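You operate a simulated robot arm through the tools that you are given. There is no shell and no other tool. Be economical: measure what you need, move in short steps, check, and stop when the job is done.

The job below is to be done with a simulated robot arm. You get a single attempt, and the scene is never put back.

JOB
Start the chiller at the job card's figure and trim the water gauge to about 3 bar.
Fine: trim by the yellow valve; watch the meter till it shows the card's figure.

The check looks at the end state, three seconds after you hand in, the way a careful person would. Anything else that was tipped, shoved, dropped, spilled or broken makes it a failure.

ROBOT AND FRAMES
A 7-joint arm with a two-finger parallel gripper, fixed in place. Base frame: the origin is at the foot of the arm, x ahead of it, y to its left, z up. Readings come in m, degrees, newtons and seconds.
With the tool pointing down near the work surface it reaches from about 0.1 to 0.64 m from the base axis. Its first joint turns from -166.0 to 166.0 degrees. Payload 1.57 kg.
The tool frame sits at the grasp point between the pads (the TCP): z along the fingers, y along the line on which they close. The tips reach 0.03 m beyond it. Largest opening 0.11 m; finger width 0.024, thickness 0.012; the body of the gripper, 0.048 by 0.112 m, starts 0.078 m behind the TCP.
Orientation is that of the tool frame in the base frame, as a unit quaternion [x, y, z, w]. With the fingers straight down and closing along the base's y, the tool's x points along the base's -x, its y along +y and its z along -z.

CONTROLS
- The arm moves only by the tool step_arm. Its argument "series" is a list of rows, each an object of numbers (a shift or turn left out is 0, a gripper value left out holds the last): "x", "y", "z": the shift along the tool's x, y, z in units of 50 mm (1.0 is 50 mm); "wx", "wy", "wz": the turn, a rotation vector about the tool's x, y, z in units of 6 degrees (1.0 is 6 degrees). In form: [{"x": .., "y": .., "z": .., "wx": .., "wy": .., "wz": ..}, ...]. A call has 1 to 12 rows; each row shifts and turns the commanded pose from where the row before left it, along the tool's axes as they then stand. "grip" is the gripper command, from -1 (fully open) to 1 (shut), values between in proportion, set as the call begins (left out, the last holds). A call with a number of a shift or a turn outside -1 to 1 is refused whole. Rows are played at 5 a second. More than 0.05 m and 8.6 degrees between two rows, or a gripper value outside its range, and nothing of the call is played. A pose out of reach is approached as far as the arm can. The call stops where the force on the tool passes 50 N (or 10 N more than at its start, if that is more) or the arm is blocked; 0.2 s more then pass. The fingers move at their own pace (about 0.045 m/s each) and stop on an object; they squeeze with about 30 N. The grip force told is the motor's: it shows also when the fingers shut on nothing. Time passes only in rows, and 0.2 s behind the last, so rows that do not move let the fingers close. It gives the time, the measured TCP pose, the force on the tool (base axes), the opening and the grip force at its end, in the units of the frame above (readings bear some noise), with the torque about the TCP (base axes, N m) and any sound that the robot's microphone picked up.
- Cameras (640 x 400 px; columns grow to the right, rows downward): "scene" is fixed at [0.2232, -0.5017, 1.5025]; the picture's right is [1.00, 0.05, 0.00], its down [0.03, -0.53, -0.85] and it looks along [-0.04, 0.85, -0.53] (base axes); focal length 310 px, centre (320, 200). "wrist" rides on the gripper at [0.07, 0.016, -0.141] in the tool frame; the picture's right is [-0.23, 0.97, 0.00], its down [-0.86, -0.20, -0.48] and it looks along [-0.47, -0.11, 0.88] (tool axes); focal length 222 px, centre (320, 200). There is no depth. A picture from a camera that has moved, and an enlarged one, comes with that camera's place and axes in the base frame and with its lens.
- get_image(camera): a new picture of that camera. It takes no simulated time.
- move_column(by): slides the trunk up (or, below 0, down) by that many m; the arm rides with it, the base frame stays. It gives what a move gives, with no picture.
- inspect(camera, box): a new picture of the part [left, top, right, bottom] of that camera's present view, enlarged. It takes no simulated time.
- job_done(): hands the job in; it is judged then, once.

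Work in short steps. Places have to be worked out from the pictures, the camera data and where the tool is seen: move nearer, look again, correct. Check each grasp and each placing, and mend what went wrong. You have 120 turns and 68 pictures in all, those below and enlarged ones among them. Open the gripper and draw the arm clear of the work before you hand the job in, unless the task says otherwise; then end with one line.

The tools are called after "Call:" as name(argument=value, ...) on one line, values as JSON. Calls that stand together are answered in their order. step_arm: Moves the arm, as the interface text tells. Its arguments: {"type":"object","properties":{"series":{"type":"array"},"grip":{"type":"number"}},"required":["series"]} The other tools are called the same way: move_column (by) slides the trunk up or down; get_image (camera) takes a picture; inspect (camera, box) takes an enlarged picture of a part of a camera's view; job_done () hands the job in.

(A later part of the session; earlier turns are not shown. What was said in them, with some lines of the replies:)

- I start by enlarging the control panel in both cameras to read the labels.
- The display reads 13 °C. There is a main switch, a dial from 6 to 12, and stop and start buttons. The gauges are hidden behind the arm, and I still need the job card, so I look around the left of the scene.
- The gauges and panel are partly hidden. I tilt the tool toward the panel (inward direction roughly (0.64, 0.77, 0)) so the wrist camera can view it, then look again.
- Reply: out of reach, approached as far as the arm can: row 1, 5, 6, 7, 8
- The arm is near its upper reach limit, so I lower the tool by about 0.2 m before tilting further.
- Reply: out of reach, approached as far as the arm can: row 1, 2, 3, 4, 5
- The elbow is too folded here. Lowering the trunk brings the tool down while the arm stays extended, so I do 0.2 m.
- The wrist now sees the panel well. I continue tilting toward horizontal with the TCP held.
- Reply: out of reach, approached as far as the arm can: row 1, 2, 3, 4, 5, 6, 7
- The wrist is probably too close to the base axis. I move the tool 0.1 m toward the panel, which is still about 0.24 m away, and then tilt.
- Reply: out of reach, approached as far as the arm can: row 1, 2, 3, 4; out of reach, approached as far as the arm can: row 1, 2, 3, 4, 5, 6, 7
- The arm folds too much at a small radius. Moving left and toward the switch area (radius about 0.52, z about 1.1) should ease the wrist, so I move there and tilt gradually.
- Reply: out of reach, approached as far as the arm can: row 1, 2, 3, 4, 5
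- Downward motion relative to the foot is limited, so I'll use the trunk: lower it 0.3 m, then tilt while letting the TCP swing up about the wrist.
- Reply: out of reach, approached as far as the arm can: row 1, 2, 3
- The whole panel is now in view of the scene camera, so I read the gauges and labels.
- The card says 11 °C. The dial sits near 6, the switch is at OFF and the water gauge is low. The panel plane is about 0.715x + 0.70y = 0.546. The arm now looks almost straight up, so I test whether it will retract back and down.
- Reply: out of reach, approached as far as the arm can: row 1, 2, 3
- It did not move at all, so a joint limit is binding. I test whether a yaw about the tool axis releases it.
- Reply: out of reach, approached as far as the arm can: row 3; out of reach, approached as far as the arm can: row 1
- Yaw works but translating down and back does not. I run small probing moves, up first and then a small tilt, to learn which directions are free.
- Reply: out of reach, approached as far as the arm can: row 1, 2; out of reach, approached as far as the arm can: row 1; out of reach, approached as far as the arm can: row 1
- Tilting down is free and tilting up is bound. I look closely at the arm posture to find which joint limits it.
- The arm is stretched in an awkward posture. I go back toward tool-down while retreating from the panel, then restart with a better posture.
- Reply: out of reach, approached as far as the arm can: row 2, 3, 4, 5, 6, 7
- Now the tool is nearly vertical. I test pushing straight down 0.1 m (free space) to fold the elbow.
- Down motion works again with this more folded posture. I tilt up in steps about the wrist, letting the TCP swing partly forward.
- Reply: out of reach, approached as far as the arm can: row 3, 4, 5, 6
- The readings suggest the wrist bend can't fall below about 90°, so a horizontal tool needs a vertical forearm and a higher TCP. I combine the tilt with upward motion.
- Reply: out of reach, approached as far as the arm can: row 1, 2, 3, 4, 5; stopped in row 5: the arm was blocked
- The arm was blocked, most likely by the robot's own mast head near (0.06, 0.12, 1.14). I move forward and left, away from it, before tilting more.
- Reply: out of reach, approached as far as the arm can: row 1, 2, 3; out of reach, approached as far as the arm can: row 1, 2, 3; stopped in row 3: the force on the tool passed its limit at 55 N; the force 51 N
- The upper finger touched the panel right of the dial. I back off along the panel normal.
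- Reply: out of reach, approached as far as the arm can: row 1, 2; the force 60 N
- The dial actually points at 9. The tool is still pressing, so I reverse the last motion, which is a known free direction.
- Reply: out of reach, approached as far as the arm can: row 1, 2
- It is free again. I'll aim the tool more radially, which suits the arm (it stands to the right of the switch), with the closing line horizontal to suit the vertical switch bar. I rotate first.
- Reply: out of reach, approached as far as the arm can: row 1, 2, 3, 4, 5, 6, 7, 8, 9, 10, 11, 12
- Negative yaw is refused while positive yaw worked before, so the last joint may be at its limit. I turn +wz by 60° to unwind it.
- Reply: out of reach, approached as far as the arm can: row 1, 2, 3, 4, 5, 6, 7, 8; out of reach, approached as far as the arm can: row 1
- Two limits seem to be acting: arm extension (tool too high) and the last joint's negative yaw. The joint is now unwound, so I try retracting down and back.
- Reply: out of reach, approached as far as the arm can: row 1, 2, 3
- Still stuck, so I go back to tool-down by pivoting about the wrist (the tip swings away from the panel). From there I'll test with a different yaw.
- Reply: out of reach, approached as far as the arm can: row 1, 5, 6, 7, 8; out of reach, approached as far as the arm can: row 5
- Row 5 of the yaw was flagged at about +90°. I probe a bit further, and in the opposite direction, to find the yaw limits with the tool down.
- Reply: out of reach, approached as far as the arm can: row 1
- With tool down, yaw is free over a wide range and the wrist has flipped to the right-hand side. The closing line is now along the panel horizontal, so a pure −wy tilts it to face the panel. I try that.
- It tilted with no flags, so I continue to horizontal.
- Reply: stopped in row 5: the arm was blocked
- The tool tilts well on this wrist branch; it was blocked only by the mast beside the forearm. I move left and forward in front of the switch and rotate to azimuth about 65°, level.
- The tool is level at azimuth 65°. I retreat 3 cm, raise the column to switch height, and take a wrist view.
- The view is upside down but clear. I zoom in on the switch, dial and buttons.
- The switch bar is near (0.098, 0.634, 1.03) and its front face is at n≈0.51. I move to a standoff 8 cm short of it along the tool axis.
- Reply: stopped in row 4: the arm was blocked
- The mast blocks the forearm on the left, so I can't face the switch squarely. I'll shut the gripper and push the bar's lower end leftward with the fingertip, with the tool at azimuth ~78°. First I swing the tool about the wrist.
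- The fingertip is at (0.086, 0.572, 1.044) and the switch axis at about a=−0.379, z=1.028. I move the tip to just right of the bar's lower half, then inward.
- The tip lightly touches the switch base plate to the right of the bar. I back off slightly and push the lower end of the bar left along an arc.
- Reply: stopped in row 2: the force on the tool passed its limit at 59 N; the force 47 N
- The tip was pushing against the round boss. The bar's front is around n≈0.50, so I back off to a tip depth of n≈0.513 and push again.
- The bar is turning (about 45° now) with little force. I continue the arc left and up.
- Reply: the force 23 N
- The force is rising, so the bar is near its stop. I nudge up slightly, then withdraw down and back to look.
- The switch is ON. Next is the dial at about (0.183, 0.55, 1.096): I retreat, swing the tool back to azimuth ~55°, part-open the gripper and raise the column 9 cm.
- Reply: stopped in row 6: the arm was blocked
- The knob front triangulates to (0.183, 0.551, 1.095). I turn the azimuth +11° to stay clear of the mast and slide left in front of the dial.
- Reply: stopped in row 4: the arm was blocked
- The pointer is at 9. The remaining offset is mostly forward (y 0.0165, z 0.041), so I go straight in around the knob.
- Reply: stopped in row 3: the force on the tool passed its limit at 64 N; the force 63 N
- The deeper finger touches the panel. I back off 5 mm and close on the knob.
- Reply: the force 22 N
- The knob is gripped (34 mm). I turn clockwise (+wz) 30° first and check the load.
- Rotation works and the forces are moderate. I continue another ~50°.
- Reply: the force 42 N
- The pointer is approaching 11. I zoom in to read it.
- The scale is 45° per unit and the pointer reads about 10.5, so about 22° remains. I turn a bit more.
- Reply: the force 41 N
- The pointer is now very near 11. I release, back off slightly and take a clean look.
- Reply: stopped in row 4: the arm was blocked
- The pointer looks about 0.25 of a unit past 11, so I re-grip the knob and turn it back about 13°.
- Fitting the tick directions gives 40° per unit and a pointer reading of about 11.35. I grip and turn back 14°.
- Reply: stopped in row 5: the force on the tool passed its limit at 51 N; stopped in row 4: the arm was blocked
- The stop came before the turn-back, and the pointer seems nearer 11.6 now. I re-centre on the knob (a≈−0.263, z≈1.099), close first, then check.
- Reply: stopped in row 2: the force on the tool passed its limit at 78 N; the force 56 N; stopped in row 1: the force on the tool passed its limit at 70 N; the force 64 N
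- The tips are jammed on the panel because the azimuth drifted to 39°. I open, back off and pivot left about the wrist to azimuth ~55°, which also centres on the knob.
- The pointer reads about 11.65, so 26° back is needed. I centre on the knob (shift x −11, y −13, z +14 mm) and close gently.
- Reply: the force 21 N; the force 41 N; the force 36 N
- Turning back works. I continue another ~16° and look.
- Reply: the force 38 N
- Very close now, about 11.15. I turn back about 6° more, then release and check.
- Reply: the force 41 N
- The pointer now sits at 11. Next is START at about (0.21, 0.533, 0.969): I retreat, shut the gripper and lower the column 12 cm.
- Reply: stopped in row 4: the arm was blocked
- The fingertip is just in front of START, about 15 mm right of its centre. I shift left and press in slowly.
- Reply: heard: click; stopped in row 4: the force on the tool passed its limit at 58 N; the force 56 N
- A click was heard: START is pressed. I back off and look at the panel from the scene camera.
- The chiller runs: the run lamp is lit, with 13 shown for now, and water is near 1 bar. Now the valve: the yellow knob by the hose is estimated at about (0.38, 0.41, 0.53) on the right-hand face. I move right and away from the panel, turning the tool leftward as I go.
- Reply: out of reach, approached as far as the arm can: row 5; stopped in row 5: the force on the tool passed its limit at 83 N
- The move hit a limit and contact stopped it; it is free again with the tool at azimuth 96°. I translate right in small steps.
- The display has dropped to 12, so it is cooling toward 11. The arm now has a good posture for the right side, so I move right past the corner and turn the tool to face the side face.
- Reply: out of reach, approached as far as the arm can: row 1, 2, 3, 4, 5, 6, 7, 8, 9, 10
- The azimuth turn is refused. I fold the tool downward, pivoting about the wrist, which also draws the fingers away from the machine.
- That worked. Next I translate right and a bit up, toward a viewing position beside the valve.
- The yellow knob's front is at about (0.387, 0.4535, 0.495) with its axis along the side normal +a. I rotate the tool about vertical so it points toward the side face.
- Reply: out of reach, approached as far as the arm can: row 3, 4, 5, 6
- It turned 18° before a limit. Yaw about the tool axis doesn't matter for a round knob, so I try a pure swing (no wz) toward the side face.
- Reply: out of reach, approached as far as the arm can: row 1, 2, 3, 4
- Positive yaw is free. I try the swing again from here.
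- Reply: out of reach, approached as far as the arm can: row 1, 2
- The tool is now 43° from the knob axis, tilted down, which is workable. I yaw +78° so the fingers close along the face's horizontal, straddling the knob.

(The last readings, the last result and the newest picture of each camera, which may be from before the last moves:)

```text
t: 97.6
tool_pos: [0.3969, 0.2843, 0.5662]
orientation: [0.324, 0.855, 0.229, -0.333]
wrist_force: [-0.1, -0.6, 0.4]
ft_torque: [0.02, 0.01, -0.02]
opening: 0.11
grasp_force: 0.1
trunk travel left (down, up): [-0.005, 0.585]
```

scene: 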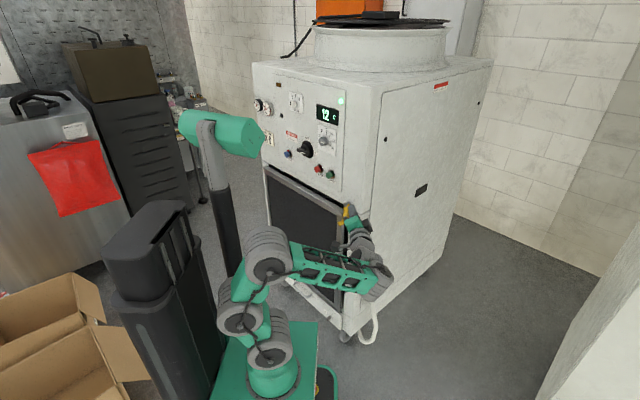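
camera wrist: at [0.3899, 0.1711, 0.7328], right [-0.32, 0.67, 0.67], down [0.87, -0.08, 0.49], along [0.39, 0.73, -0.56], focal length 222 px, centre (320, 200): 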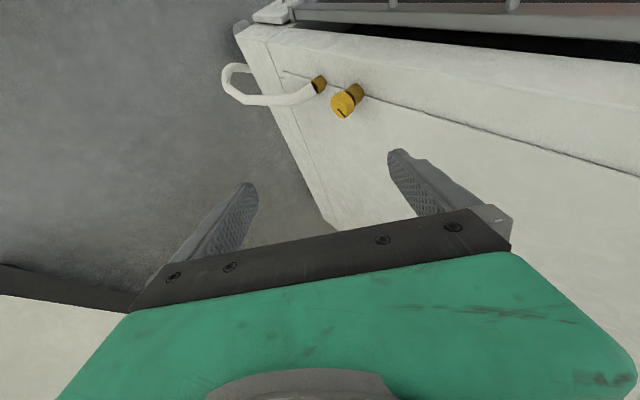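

The closing line is now along the face horizontal (≈n). I move to a pre-grasp 9 cm back from the knob along the tool axis, with a narrower opening.

Call:
step_arm(series=[{"x": 0.19, "y": 0.64, "z": 0.48}, {"x": 0.19, "y": 0.64, "z": 0.48}, {"x": 0.19, "y": 0.64, "z": 0.48}], grip=-0.4)

Call:
get_image(camera="wrist")

```text
t: 98.4
tool_pos: [0.4196, 0.4056, 0.556]
orientation: [0.324, 0.855, 0.23, -0.334]
wrist_force: [-0.1, 0.2, 1.0]
ft_torque: [-0.01, -0.05, 0.04]
opening: 0.0771
grasp_force: 0.1
trunk travel left (down, up): [-0.005, 0.585]
```

```text
6 pictures are left
camera wrist: at [0.4512, 0.3584, 0.7039], right [0.82, 0.58, 0.01], down [0.55, -0.77, -0.33], along [-0.18, 0.27, -0.94], focal length 222 px, centre (320, 200)
```

wrist: 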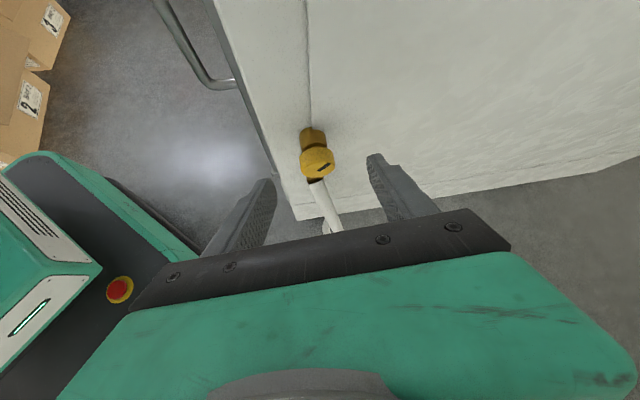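

The fingers straddle the knob's line nicely and the position is confirmed. I advance 8.4 cm along the tool axis and close.

Call:
step_arm(series=[{"z": 0.56}, {"z": 0.56}, {"z": 0.56}])

Call:
step_arm(series=[{}, {}, {}, {}, {}], grip=1)

```text
t: 99.2
tool_pos: [0.3852, 0.4541, 0.5005]
orientation: [0.325, 0.855, 0.232, -0.332]
wrist_force: [11.6, -18.4, 15.1]
ft_torque: [-0.47, 0.54, 0.96]
opening: 0.0788
grasp_force: 1.0
trunk travel left (down, up): [-0.005, 0.585]
```

```text
t: 99.7
tool_pos: [0.3821, 0.4521, 0.4978]
orientation: [0.322, 0.857, 0.225, -0.333]
wrist_force: [12.6, -63.0, 17.4]
ft_torque: [-1.26, 0.53, 2.82]
opening: 0.0599
grasp_force: 15.3
trunk travel left (down, up): [-0.005, 0.585]
stopped in row 2: the force on the tool passed its limit at 56 N (the readings are from after the stop); the commanded pose is now the measured one
```

A fingertip is dragging on the face. I back off 1 cm, then close.

Call:
step_arm(series=[{"z": -0.25}], grip=0)

Call:
step_arm(series=[{}, {}, {}, {}], grip=1)

```text
t: 100.1
tool_pos: [0.3855, 0.4525, 0.5083]
orientation: [0.319, 0.857, 0.228, -0.335]
wrist_force: [0.3, 0.8, -0.4]
ft_torque: [0.01, -0.01, -0.02]
opening: 0.055
grasp_force: 0.1
trunk travel left (down, up): [-0.005, 0.585]
```

```text
t: 101.1
tool_pos: [0.3856, 0.4485, 0.5059]
orientation: [0.32, 0.857, 0.223, -0.336]
wrist_force: [-19.6, -25.1, -7.9]
ft_torque: [0.64, 0.93, 0.38]
opening: 0.0349
grasp_force: 39.4
trunk travel left (down, up): [-0.005, 0.585]
```

The knob is gripped (35 mm). I turn it counter-clockwise about its axis (+a) by 24° as a test and check the gauge.

Call:
step_arm(series=[{"wx": -0.684, "wz": -0.729, "y": -0.06}, {"wx": -0.684, "wz": -0.729, "y": -0.02}, {"wx": -0.684, "wz": -0.729, "y": -0.02}, {"wx": -0.684, "wz": -0.729, "y": -0.02}])

Call:
inspect(camera="scene", box=[250, 90, 350, 150])

```text
t: 102.1
tool_pos: [0.3836, 0.4465, 0.5042]
orientation: [0.232, 0.854, 0.396, -0.245]
wrist_force: [2.3, 12.2, -12.8]
ft_torque: [0.09, 0.07, 0.3]
opening: 0.0345
grasp_force: 41.7
trunk travel left (down, up): [-0.005, 0.585]
```

```text
6.40 times, centred on (300, 120) of scene
camera zoom: at [0.2232, -0.5017, 1.5025], right [1.0, 0.05, 0.0], down [0.03, -0.53, -0.85], along [-0.04, 0.85, -0.53], focal length 1980 px, centre (448, 712)
```

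zoom: 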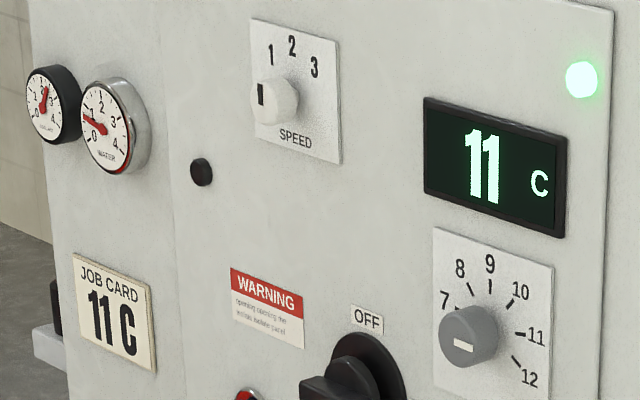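

The display shows 11 °C. The water needle reads about 0.8, possibly a bit lower than before, so I turn the knob the other way (clockwise) by 48° and compare at high zoom.

Call:
step_arm(series=[{"wx": 0.684, "wz": 0.729, "y": 0.02}, {"wx": 0.684, "wz": 0.729, "y": 0.02}, {"wx": 0.684, "wz": 0.729, "y": 0.02}, {"wx": 0.684, "wz": 0.729, "y": 0.02}, {"wx": 0.684, "wz": 0.729, "y": 0.02}, {"wx": 0.684, "wz": 0.729, "y": 0.02}, {"wx": 0.684, "wz": 0.729, "y": 0.02}, {"wx": 0.684, "wz": 0.729, "y": 0.02}])

Call:
inspect(camera="scene", box=[250, 94, 282, 122])

```text
t: 103.7
tool_pos: [0.3853, 0.4495, 0.5053]
orientation: [0.376, 0.838, 0.129, -0.374]
wrist_force: [14.8, -9.0, -4.2]
ft_torque: [0.65, 0.6, 0.75]
opening: 0.0353
grasp_force: 42.6
out of reach, approached as far as the arm can: row 7
trunk travel left (down, up): [-0.005, 0.585]
stopped in row 7: the force on the tool passed its limit at 83 N (the readings are from after the stop); the commanded pose is now the measured one
```

```text
14.29 times, centred on (266, 108) of scene
camera zoom: at [0.2232, -0.5017, 1.5025], right [1.0, 0.05, 0.0], down [0.03, -0.53, -0.85], along [-0.04, 0.85, -0.53], focal length 4421 px, centre (1091, 1514)
```

zoom: 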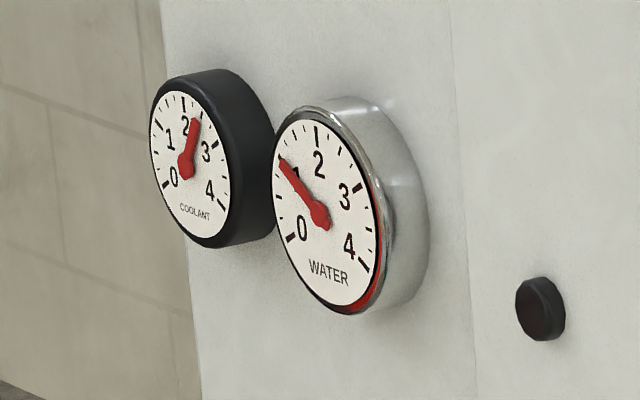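

The needle now reads about 1.1: clockwise raises the pressure, by about 0.9 bar per 100°. I need roughly 200° more, so I ratchet: release, swing back counter-clockwise, re-grip and turn clockwise.

Call:
step_arm(series=[{}, {}, {"z": -0.2}, {"wx": -0.684, "wz": -0.729, "y": -0.033}, {"wx": -0.684, "wz": -0.729, "y": -0.033}, {"wx": -0.684, "wz": -0.729, "y": -0.033}, {"wx": -0.684, "wz": -0.729, "y": -0.033}, {"wx": -0.684, "wz": -0.729, "y": -0.033}, {"wx": -0.684, "wz": -0.729, "y": -0.033}, {"wx": -0.684, "wz": -0.729, "y": -0.033}, {"wx": -0.684, "wz": -0.729, "y": -0.033}, {"wx": -0.684, "wz": -0.729, "y": -0.033}], grip=-0.1)

Call:
step_arm(series=[{"wx": -0.684, "wz": -0.729, "y": -0.033}, {"wx": -0.684, "wz": -0.729, "y": -0.033}, {"wx": -0.684, "wz": -0.729, "y": -0.033}])

```text
t: 106.3
tool_pos: [0.375, 0.4337, 0.5054]
orientation: [0.174, 0.831, 0.5, -0.174]
wrist_force: [-0.2, 0.9, 0.0]
ft_torque: [-0.01, -0.03, 0.03]
opening: 0.0609
grasp_force: 0.0
out of reach, approached as far as the arm can: row 3
trunk travel left (down, up): [-0.005, 0.585]
```

```text
t: 107.1
tool_pos: [0.3734, 0.4329, 0.5007]
orientation: [0.095, 0.787, 0.602, -0.097]
wrist_force: [0.8, -0.1, 0.0]
ft_torque: [-0.02, -0.01, 0.01]
opening: 0.0604
grasp_force: 0.1
trunk travel left (down, up): [-0.005, 0.585]
```

I'm at the far counter-clockwise side and still free. I re-centre on the knob and close, then turn clockwise.

Call:
step_arm(series=[{"x": -0.13, "y": 0.08, "z": 0.2}])

Call:
step_arm(series=[{}, {}, {}, {}], grip=1)

Call:
step_arm(series=[{"wx": 0.69, "wz": 0.72, "y": 0.02}, {"wx": 0.69, "wz": 0.72, "y": 0.02}, {"wx": 0.69, "wz": 0.72, "y": 0.02}, {"wx": 0.69, "wz": 0.72, "y": 0.02}, {"wx": 0.69, "wz": 0.72, "y": 0.02}, {"wx": 0.69, "wz": 0.72, "y": 0.02}])

```text
t: 107.5
tool_pos: [0.3792, 0.4419, 0.5001]
orientation: [0.096, 0.787, 0.601, -0.098]
wrist_force: [-0.2, 0.2, 0.4]
ft_torque: [-0.01, 0.0, -0.02]
opening: 0.0607
grasp_force: 0.1
trunk travel left (down, up): [-0.005, 0.585]
```

```text
t: 108.5
tool_pos: [0.38, 0.4429, 0.502]
orientation: [0.095, 0.786, 0.604, -0.097]
wrist_force: [6.1, 12.2, 16.3]
ft_torque: [0.01, -0.25, 0.53]
opening: 0.036
grasp_force: 36.6
trunk travel left (down, up): [-0.005, 0.585]
```

```text
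t: 109.9
tool_pos: [0.3812, 0.4458, 0.5071]
orientation: [0.246, 0.855, 0.383, -0.247]
wrist_force: [1.7, 15.3, 23.5]
ft_torque: [-0.1, -0.36, 0.64]
opening: 0.0357
grasp_force: 42.6
trunk travel left (down, up): [-0.005, 0.585]
```

Smooth so far. I continue another 30° clockwise and then check the gauge.

Call:
step_arm(series=[{"wx": 0.69, "wz": 0.72, "y": 0.02}, {"wx": 0.69, "wz": 0.72, "y": 0.02}, {"wx": 0.69, "wz": 0.72, "y": 0.02}, {"wx": 0.69, "wz": 0.72, "y": 0.02}, {"wx": 0.69, "wz": 0.72, "y": 0.0}])

Call:
inspect(camera="scene", box=[250, 94, 282, 122])

```text
t: 111.1
tool_pos: [0.386, 0.4477, 0.507]
orientation: [0.353, 0.849, 0.172, -0.353]
wrist_force: [12.7, 11.7, 17.2]
ft_torque: [0.41, 0.23, 1.02]
opening: 0.0355
grasp_force: 42.9
trunk travel left (down, up): [-0.005, 0.585]
```

```text
14.29 times, centred on (266, 108) of scene
camera zoom: at [0.2232, -0.5017, 1.5025], right [1.0, 0.05, 0.0], down [0.03, -0.53, -0.85], along [-0.04, 0.85, -0.53], focal length 4421 px, centre (1091, 1514)
```

zoom: 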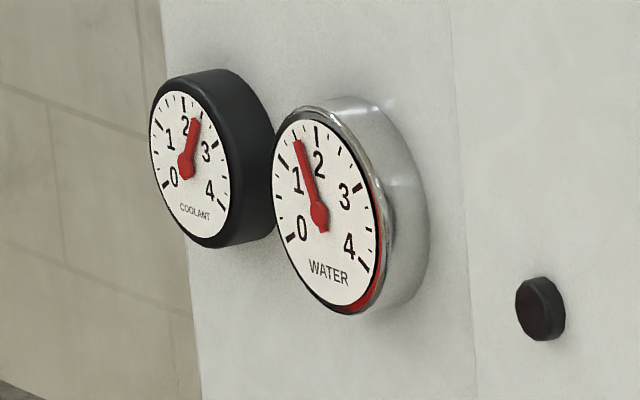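

The needle is now at about 1.55, i.e. about 0.47 bar per 66° stroke. About three more strokes are needed; here is the second ratchet.

Call:
step_arm(series=[{}, {"z": -0.2}, {"wx": -0.69, "wz": -0.72, "y": -0.033}, {"wx": -0.69, "wz": -0.72, "y": -0.033}, {"wx": -0.69, "wz": -0.72, "y": -0.033}, {"wx": -0.69, "wz": -0.72, "y": -0.033}, {"wx": -0.69, "wz": -0.72, "y": -0.033}, {"wx": -0.69, "wz": -0.72, "y": -0.033}, {"wx": -0.69, "wz": -0.72, "y": -0.033}, {"wx": -0.69, "wz": -0.72, "y": -0.033}, {"wx": -0.69, "wz": -0.72, "y": -0.033}, {"wx": -0.69, "wz": -0.72, "y": -0.033}], grip=-0.1)

Call:
step_arm(series=[{"wx": -0.69, "wz": -0.72, "y": -0.033}, {"wx": -0.69, "wz": -0.72, "y": -0.033}])

```text
t: 113.7
tool_pos: [0.3798, 0.4326, 0.5062]
orientation: [0.122, 0.804, 0.569, -0.123]
wrist_force: [-0.5, 0.2, -0.3]
ft_torque: [0.0, -0.01, 0.0]
opening: 0.0602
grasp_force: 0.1
trunk travel left (down, up): [-0.005, 0.585]
```

```text
t: 114.3
tool_pos: [0.3793, 0.4311, 0.5033]
orientation: [0.069, 0.767, 0.633, -0.07]
wrist_force: [0.5, 0.2, 0.0]
ft_torque: [0.02, 0.03, -0.04]
opening: 0.0605
grasp_force: 0.0
trunk travel left (down, up): [-0.005, 0.585]
```

Free, centred and a little further round. I advance, close, and turn clockwise 72°.

Call:
step_arm(series=[{"x": -0.02, "z": 0.25}])

Call:
step_arm(series=[{}, {}, {}, {}], grip=1)

Call:
step_arm(series=[{"wx": 0.69, "wz": 0.72, "y": 0.02}, {"wx": 0.69, "wz": 0.72, "y": 0.02}, {"wx": 0.69, "wz": 0.72, "y": 0.02}, {"wx": 0.69, "wz": 0.72, "y": 0.02}, {"wx": 0.69, "wz": 0.72, "y": 0.02}, {"wx": 0.69, "wz": 0.72, "y": 0.02}, {"wx": 0.69, "wz": 0.72, "y": 0.02}, {"wx": 0.69, "wz": 0.72, "y": 0.02}, {"wx": 0.69, "wz": 0.72, "y": 0.02}, {"wx": 0.69, "wz": 0.72, "y": 0.02}, {"wx": 0.69, "wz": 0.72, "y": 0.02}, {"wx": 0.69, "wz": 0.72}])

```text
t: 114.7
tool_pos: [0.3803, 0.4434, 0.4999]
orientation: [0.07, 0.767, 0.633, -0.072]
wrist_force: [-0.4, 0.1, 0.5]
ft_torque: [0.02, -0.01, 0.03]
opening: 0.0606
grasp_force: 0.0
trunk travel left (down, up): [-0.005, 0.585]
```

```text
t: 115.7
tool_pos: [0.3805, 0.445, 0.5019]
orientation: [0.068, 0.767, 0.634, -0.07]
wrist_force: [3.3, 7.9, 16.1]
ft_torque: [-0.07, -0.28, 0.57]
opening: 0.0355
grasp_force: 37.0
trunk travel left (down, up): [-0.005, 0.585]
```

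```text
t: 118.3
tool_pos: [0.3844, 0.4491, 0.5062]
orientation: [0.353, 0.849, 0.17, -0.354]
wrist_force: [14.0, 5.7, 6.1]
ft_torque: [0.36, 0.22, 1.0]
opening: 0.035
grasp_force: 42.2
trunk travel left (down, up): [-0.005, 0.585]
```

The 72° stroke completed cleanly. I do a third stroke with the same ratchet.

Call:
step_arm(series=[{}, {"z": -0.2}, {"wx": -0.69, "wz": -0.72, "y": -0.033}, {"wx": -0.69, "wz": -0.72, "y": -0.033}, {"wx": -0.69, "wz": -0.72, "y": -0.033}, {"wx": -0.69, "wz": -0.72, "y": -0.033}, {"wx": -0.69, "wz": -0.72, "y": -0.033}, {"wx": -0.69, "wz": -0.72, "y": -0.033}, {"wx": -0.69, "wz": -0.72, "y": -0.033}, {"wx": -0.69, "wz": -0.72, "y": -0.033}, {"wx": -0.69, "wz": -0.72, "y": -0.033}, {"wx": -0.69, "wz": -0.72, "y": -0.033}], grip=-0.1)

Call:
step_arm(series=[{"wx": -0.69, "wz": -0.72, "y": -0.033}, {"wx": -0.69, "wz": -0.72, "y": -0.033}])

```text
t: 120.9
tool_pos: [0.3781, 0.433, 0.5068]
orientation: [0.121, 0.804, 0.569, -0.123]
wrist_force: [-0.4, -0.2, -0.6]
ft_torque: [0.0, 0.06, -0.02]
opening: 0.0603
grasp_force: 0.0
trunk travel left (down, up): [-0.005, 0.585]
```

```text
t: 121.5
tool_pos: [0.3787, 0.4336, 0.5032]
orientation: [0.069, 0.767, 0.633, -0.071]
wrist_force: [-0.2, 0.3, 0.2]
ft_torque: [-0.02, -0.01, -0.01]
opening: 0.0603
grasp_force: 0.0
trunk travel left (down, up): [-0.005, 0.585]
```

Same pose as before, so I advance about 1 cm, close, turn clockwise 72°, then read the gauge.

Call:
step_arm(series=[{"x": -0.02, "z": 0.2}])

Call:
step_arm(series=[{}, {}, {}, {}], grip=1)

Call:
step_arm(series=[{"wx": 0.69, "wz": 0.72, "y": 0.02}, {"wx": 0.69, "wz": 0.72, "y": 0.02}, {"wx": 0.69, "wz": 0.72, "y": 0.02}, {"wx": 0.69, "wz": 0.72, "y": 0.02}, {"wx": 0.69, "wz": 0.72, "y": 0.02}, {"wx": 0.69, "wz": 0.72, "y": 0.02}, {"wx": 0.69, "wz": 0.72, "y": 0.02}, {"wx": 0.69, "wz": 0.72, "y": 0.02}, {"wx": 0.69, "wz": 0.72, "y": 0.02}, {"wx": 0.69, "wz": 0.72, "y": 0.02}, {"wx": 0.69, "wz": 0.72, "y": 0.02}, {"wx": 0.69, "wz": 0.72}])

Call:
inspect(camera="scene", box=[250, 94, 282, 122])

```text
t: 121.9
tool_pos: [0.3785, 0.4422, 0.5017]
orientation: [0.069, 0.768, 0.633, -0.072]
wrist_force: [-0.4, -0.5, -0.6]
ft_torque: [-0.03, 0.0, -0.02]
opening: 0.0606
grasp_force: 0.1
trunk travel left (down, up): [-0.005, 0.585]
```

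```text
t: 122.9
tool_pos: [0.3793, 0.4428, 0.5023]
orientation: [0.069, 0.767, 0.634, -0.071]
wrist_force: [3.9, 8.0, 10.6]
ft_torque: [-0.14, -0.31, 0.38]
opening: 0.0358
grasp_force: 36.4
trunk travel left (down, up): [-0.005, 0.585]
```

```text
t: 125.5
tool_pos: [0.3853, 0.448, 0.5085]
orientation: [0.352, 0.849, 0.171, -0.353]
wrist_force: [17.5, 12.9, 12.7]
ft_torque: [0.47, 0.19, 1.03]
opening: 0.0359
grasp_force: 42.6
trunk travel left (down, up): [-0.005, 0.585]
```

```text
14.29 times, centred on (266, 108) of scene
camera zoom: at [0.2232, -0.5017, 1.5025], right [1.0, 0.05, 0.0], down [0.03, -0.53, -0.85], along [-0.04, 0.85, -0.53], focal length 4421 px, centre (1091, 1514)
```

zoom: 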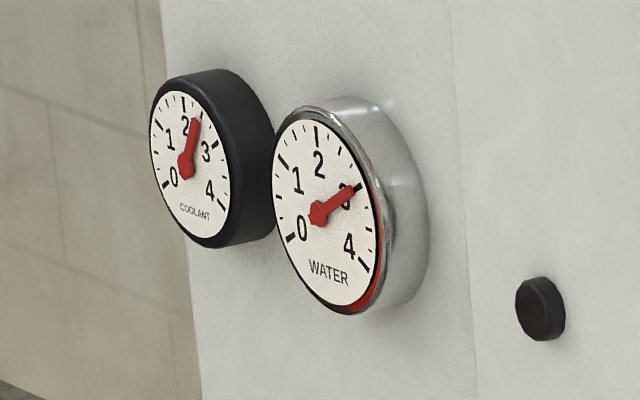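

The needle points right at 3. I release and withdraw straight back along the tool axis.

Call:
step_arm(series=[{}, {}, {"z": -0.5}, {"z": -0.8}, {"z": -0.8}, {"z": -0.8}], grip=-0.3)

Call:
step_arm(series=[{"y": -0.8}, {"y": -0.8}, {"z": -0.5}], grip=-1)

Call:
inspect(camera="scene", box=[250, 90, 350, 150])

```text
t: 126.9
tool_pos: [0.401, 0.3889, 0.5461]
orientation: [0.353, 0.849, 0.171, -0.355]
wrist_force: [0.3, 0.4, -0.6]
ft_torque: [-0.02, 0.02, 0.02]
opening: 0.0715
grasp_force: 0.1
out of reach, approached as far as the arm can: row 4, 5, 6
trunk travel left (down, up): [-0.005, 0.585]
```

```text
t: 127.7
tool_pos: [0.3552, 0.3186, 0.5613]
orientation: [0.353, 0.849, 0.171, -0.353]
wrist_force: [-0.6, -0.3, 0.5]
ft_torque: [-0.02, -0.01, -0.03]
opening: 0.1101
grasp_force: 0.2
trunk travel left (down, up): [-0.005, 0.585]
```

```text
6.40 times, centred on (300, 120) of scene
camera zoom: at [0.2232, -0.5017, 1.5025], right [1.0, 0.05, 0.0], down [0.03, -0.53, -0.85], along [-0.04, 0.85, -0.53], focal length 1980 px, centre (448, 712)
```

zoom: 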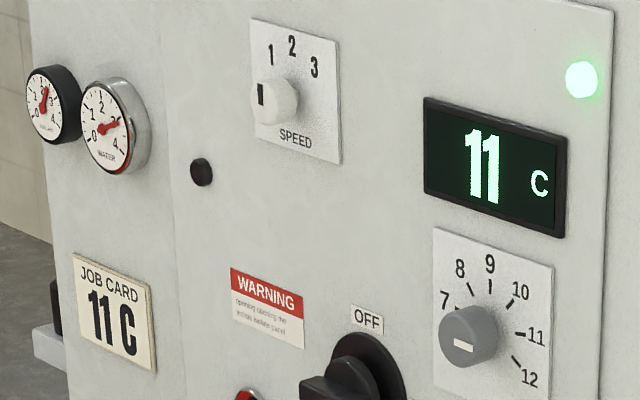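

It shows 11 °C, about 3 bar, and the run lamp is lit. I take one last overview to check that nothing was disturbed and the arm is clear.

Call:
get_image(camera="scene")

```text
0 pictures are left
```

scene: 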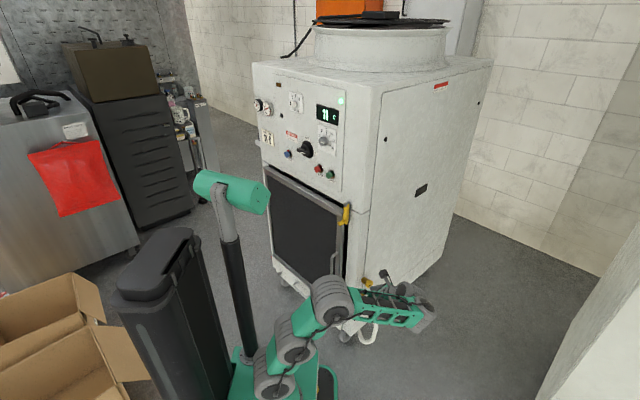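

Nothing is disturbed, the arm is clear and the gripper is open, so I hand in.

Call:
job_done()

```text
The job is handed in.
```

The chiller is running at the job card's 11 °C (display reads 11, run lamp lit), and the water gauge reads about 3 bar, trimmed with the yellow valve by the hose; the arm is clear with the gripper open.
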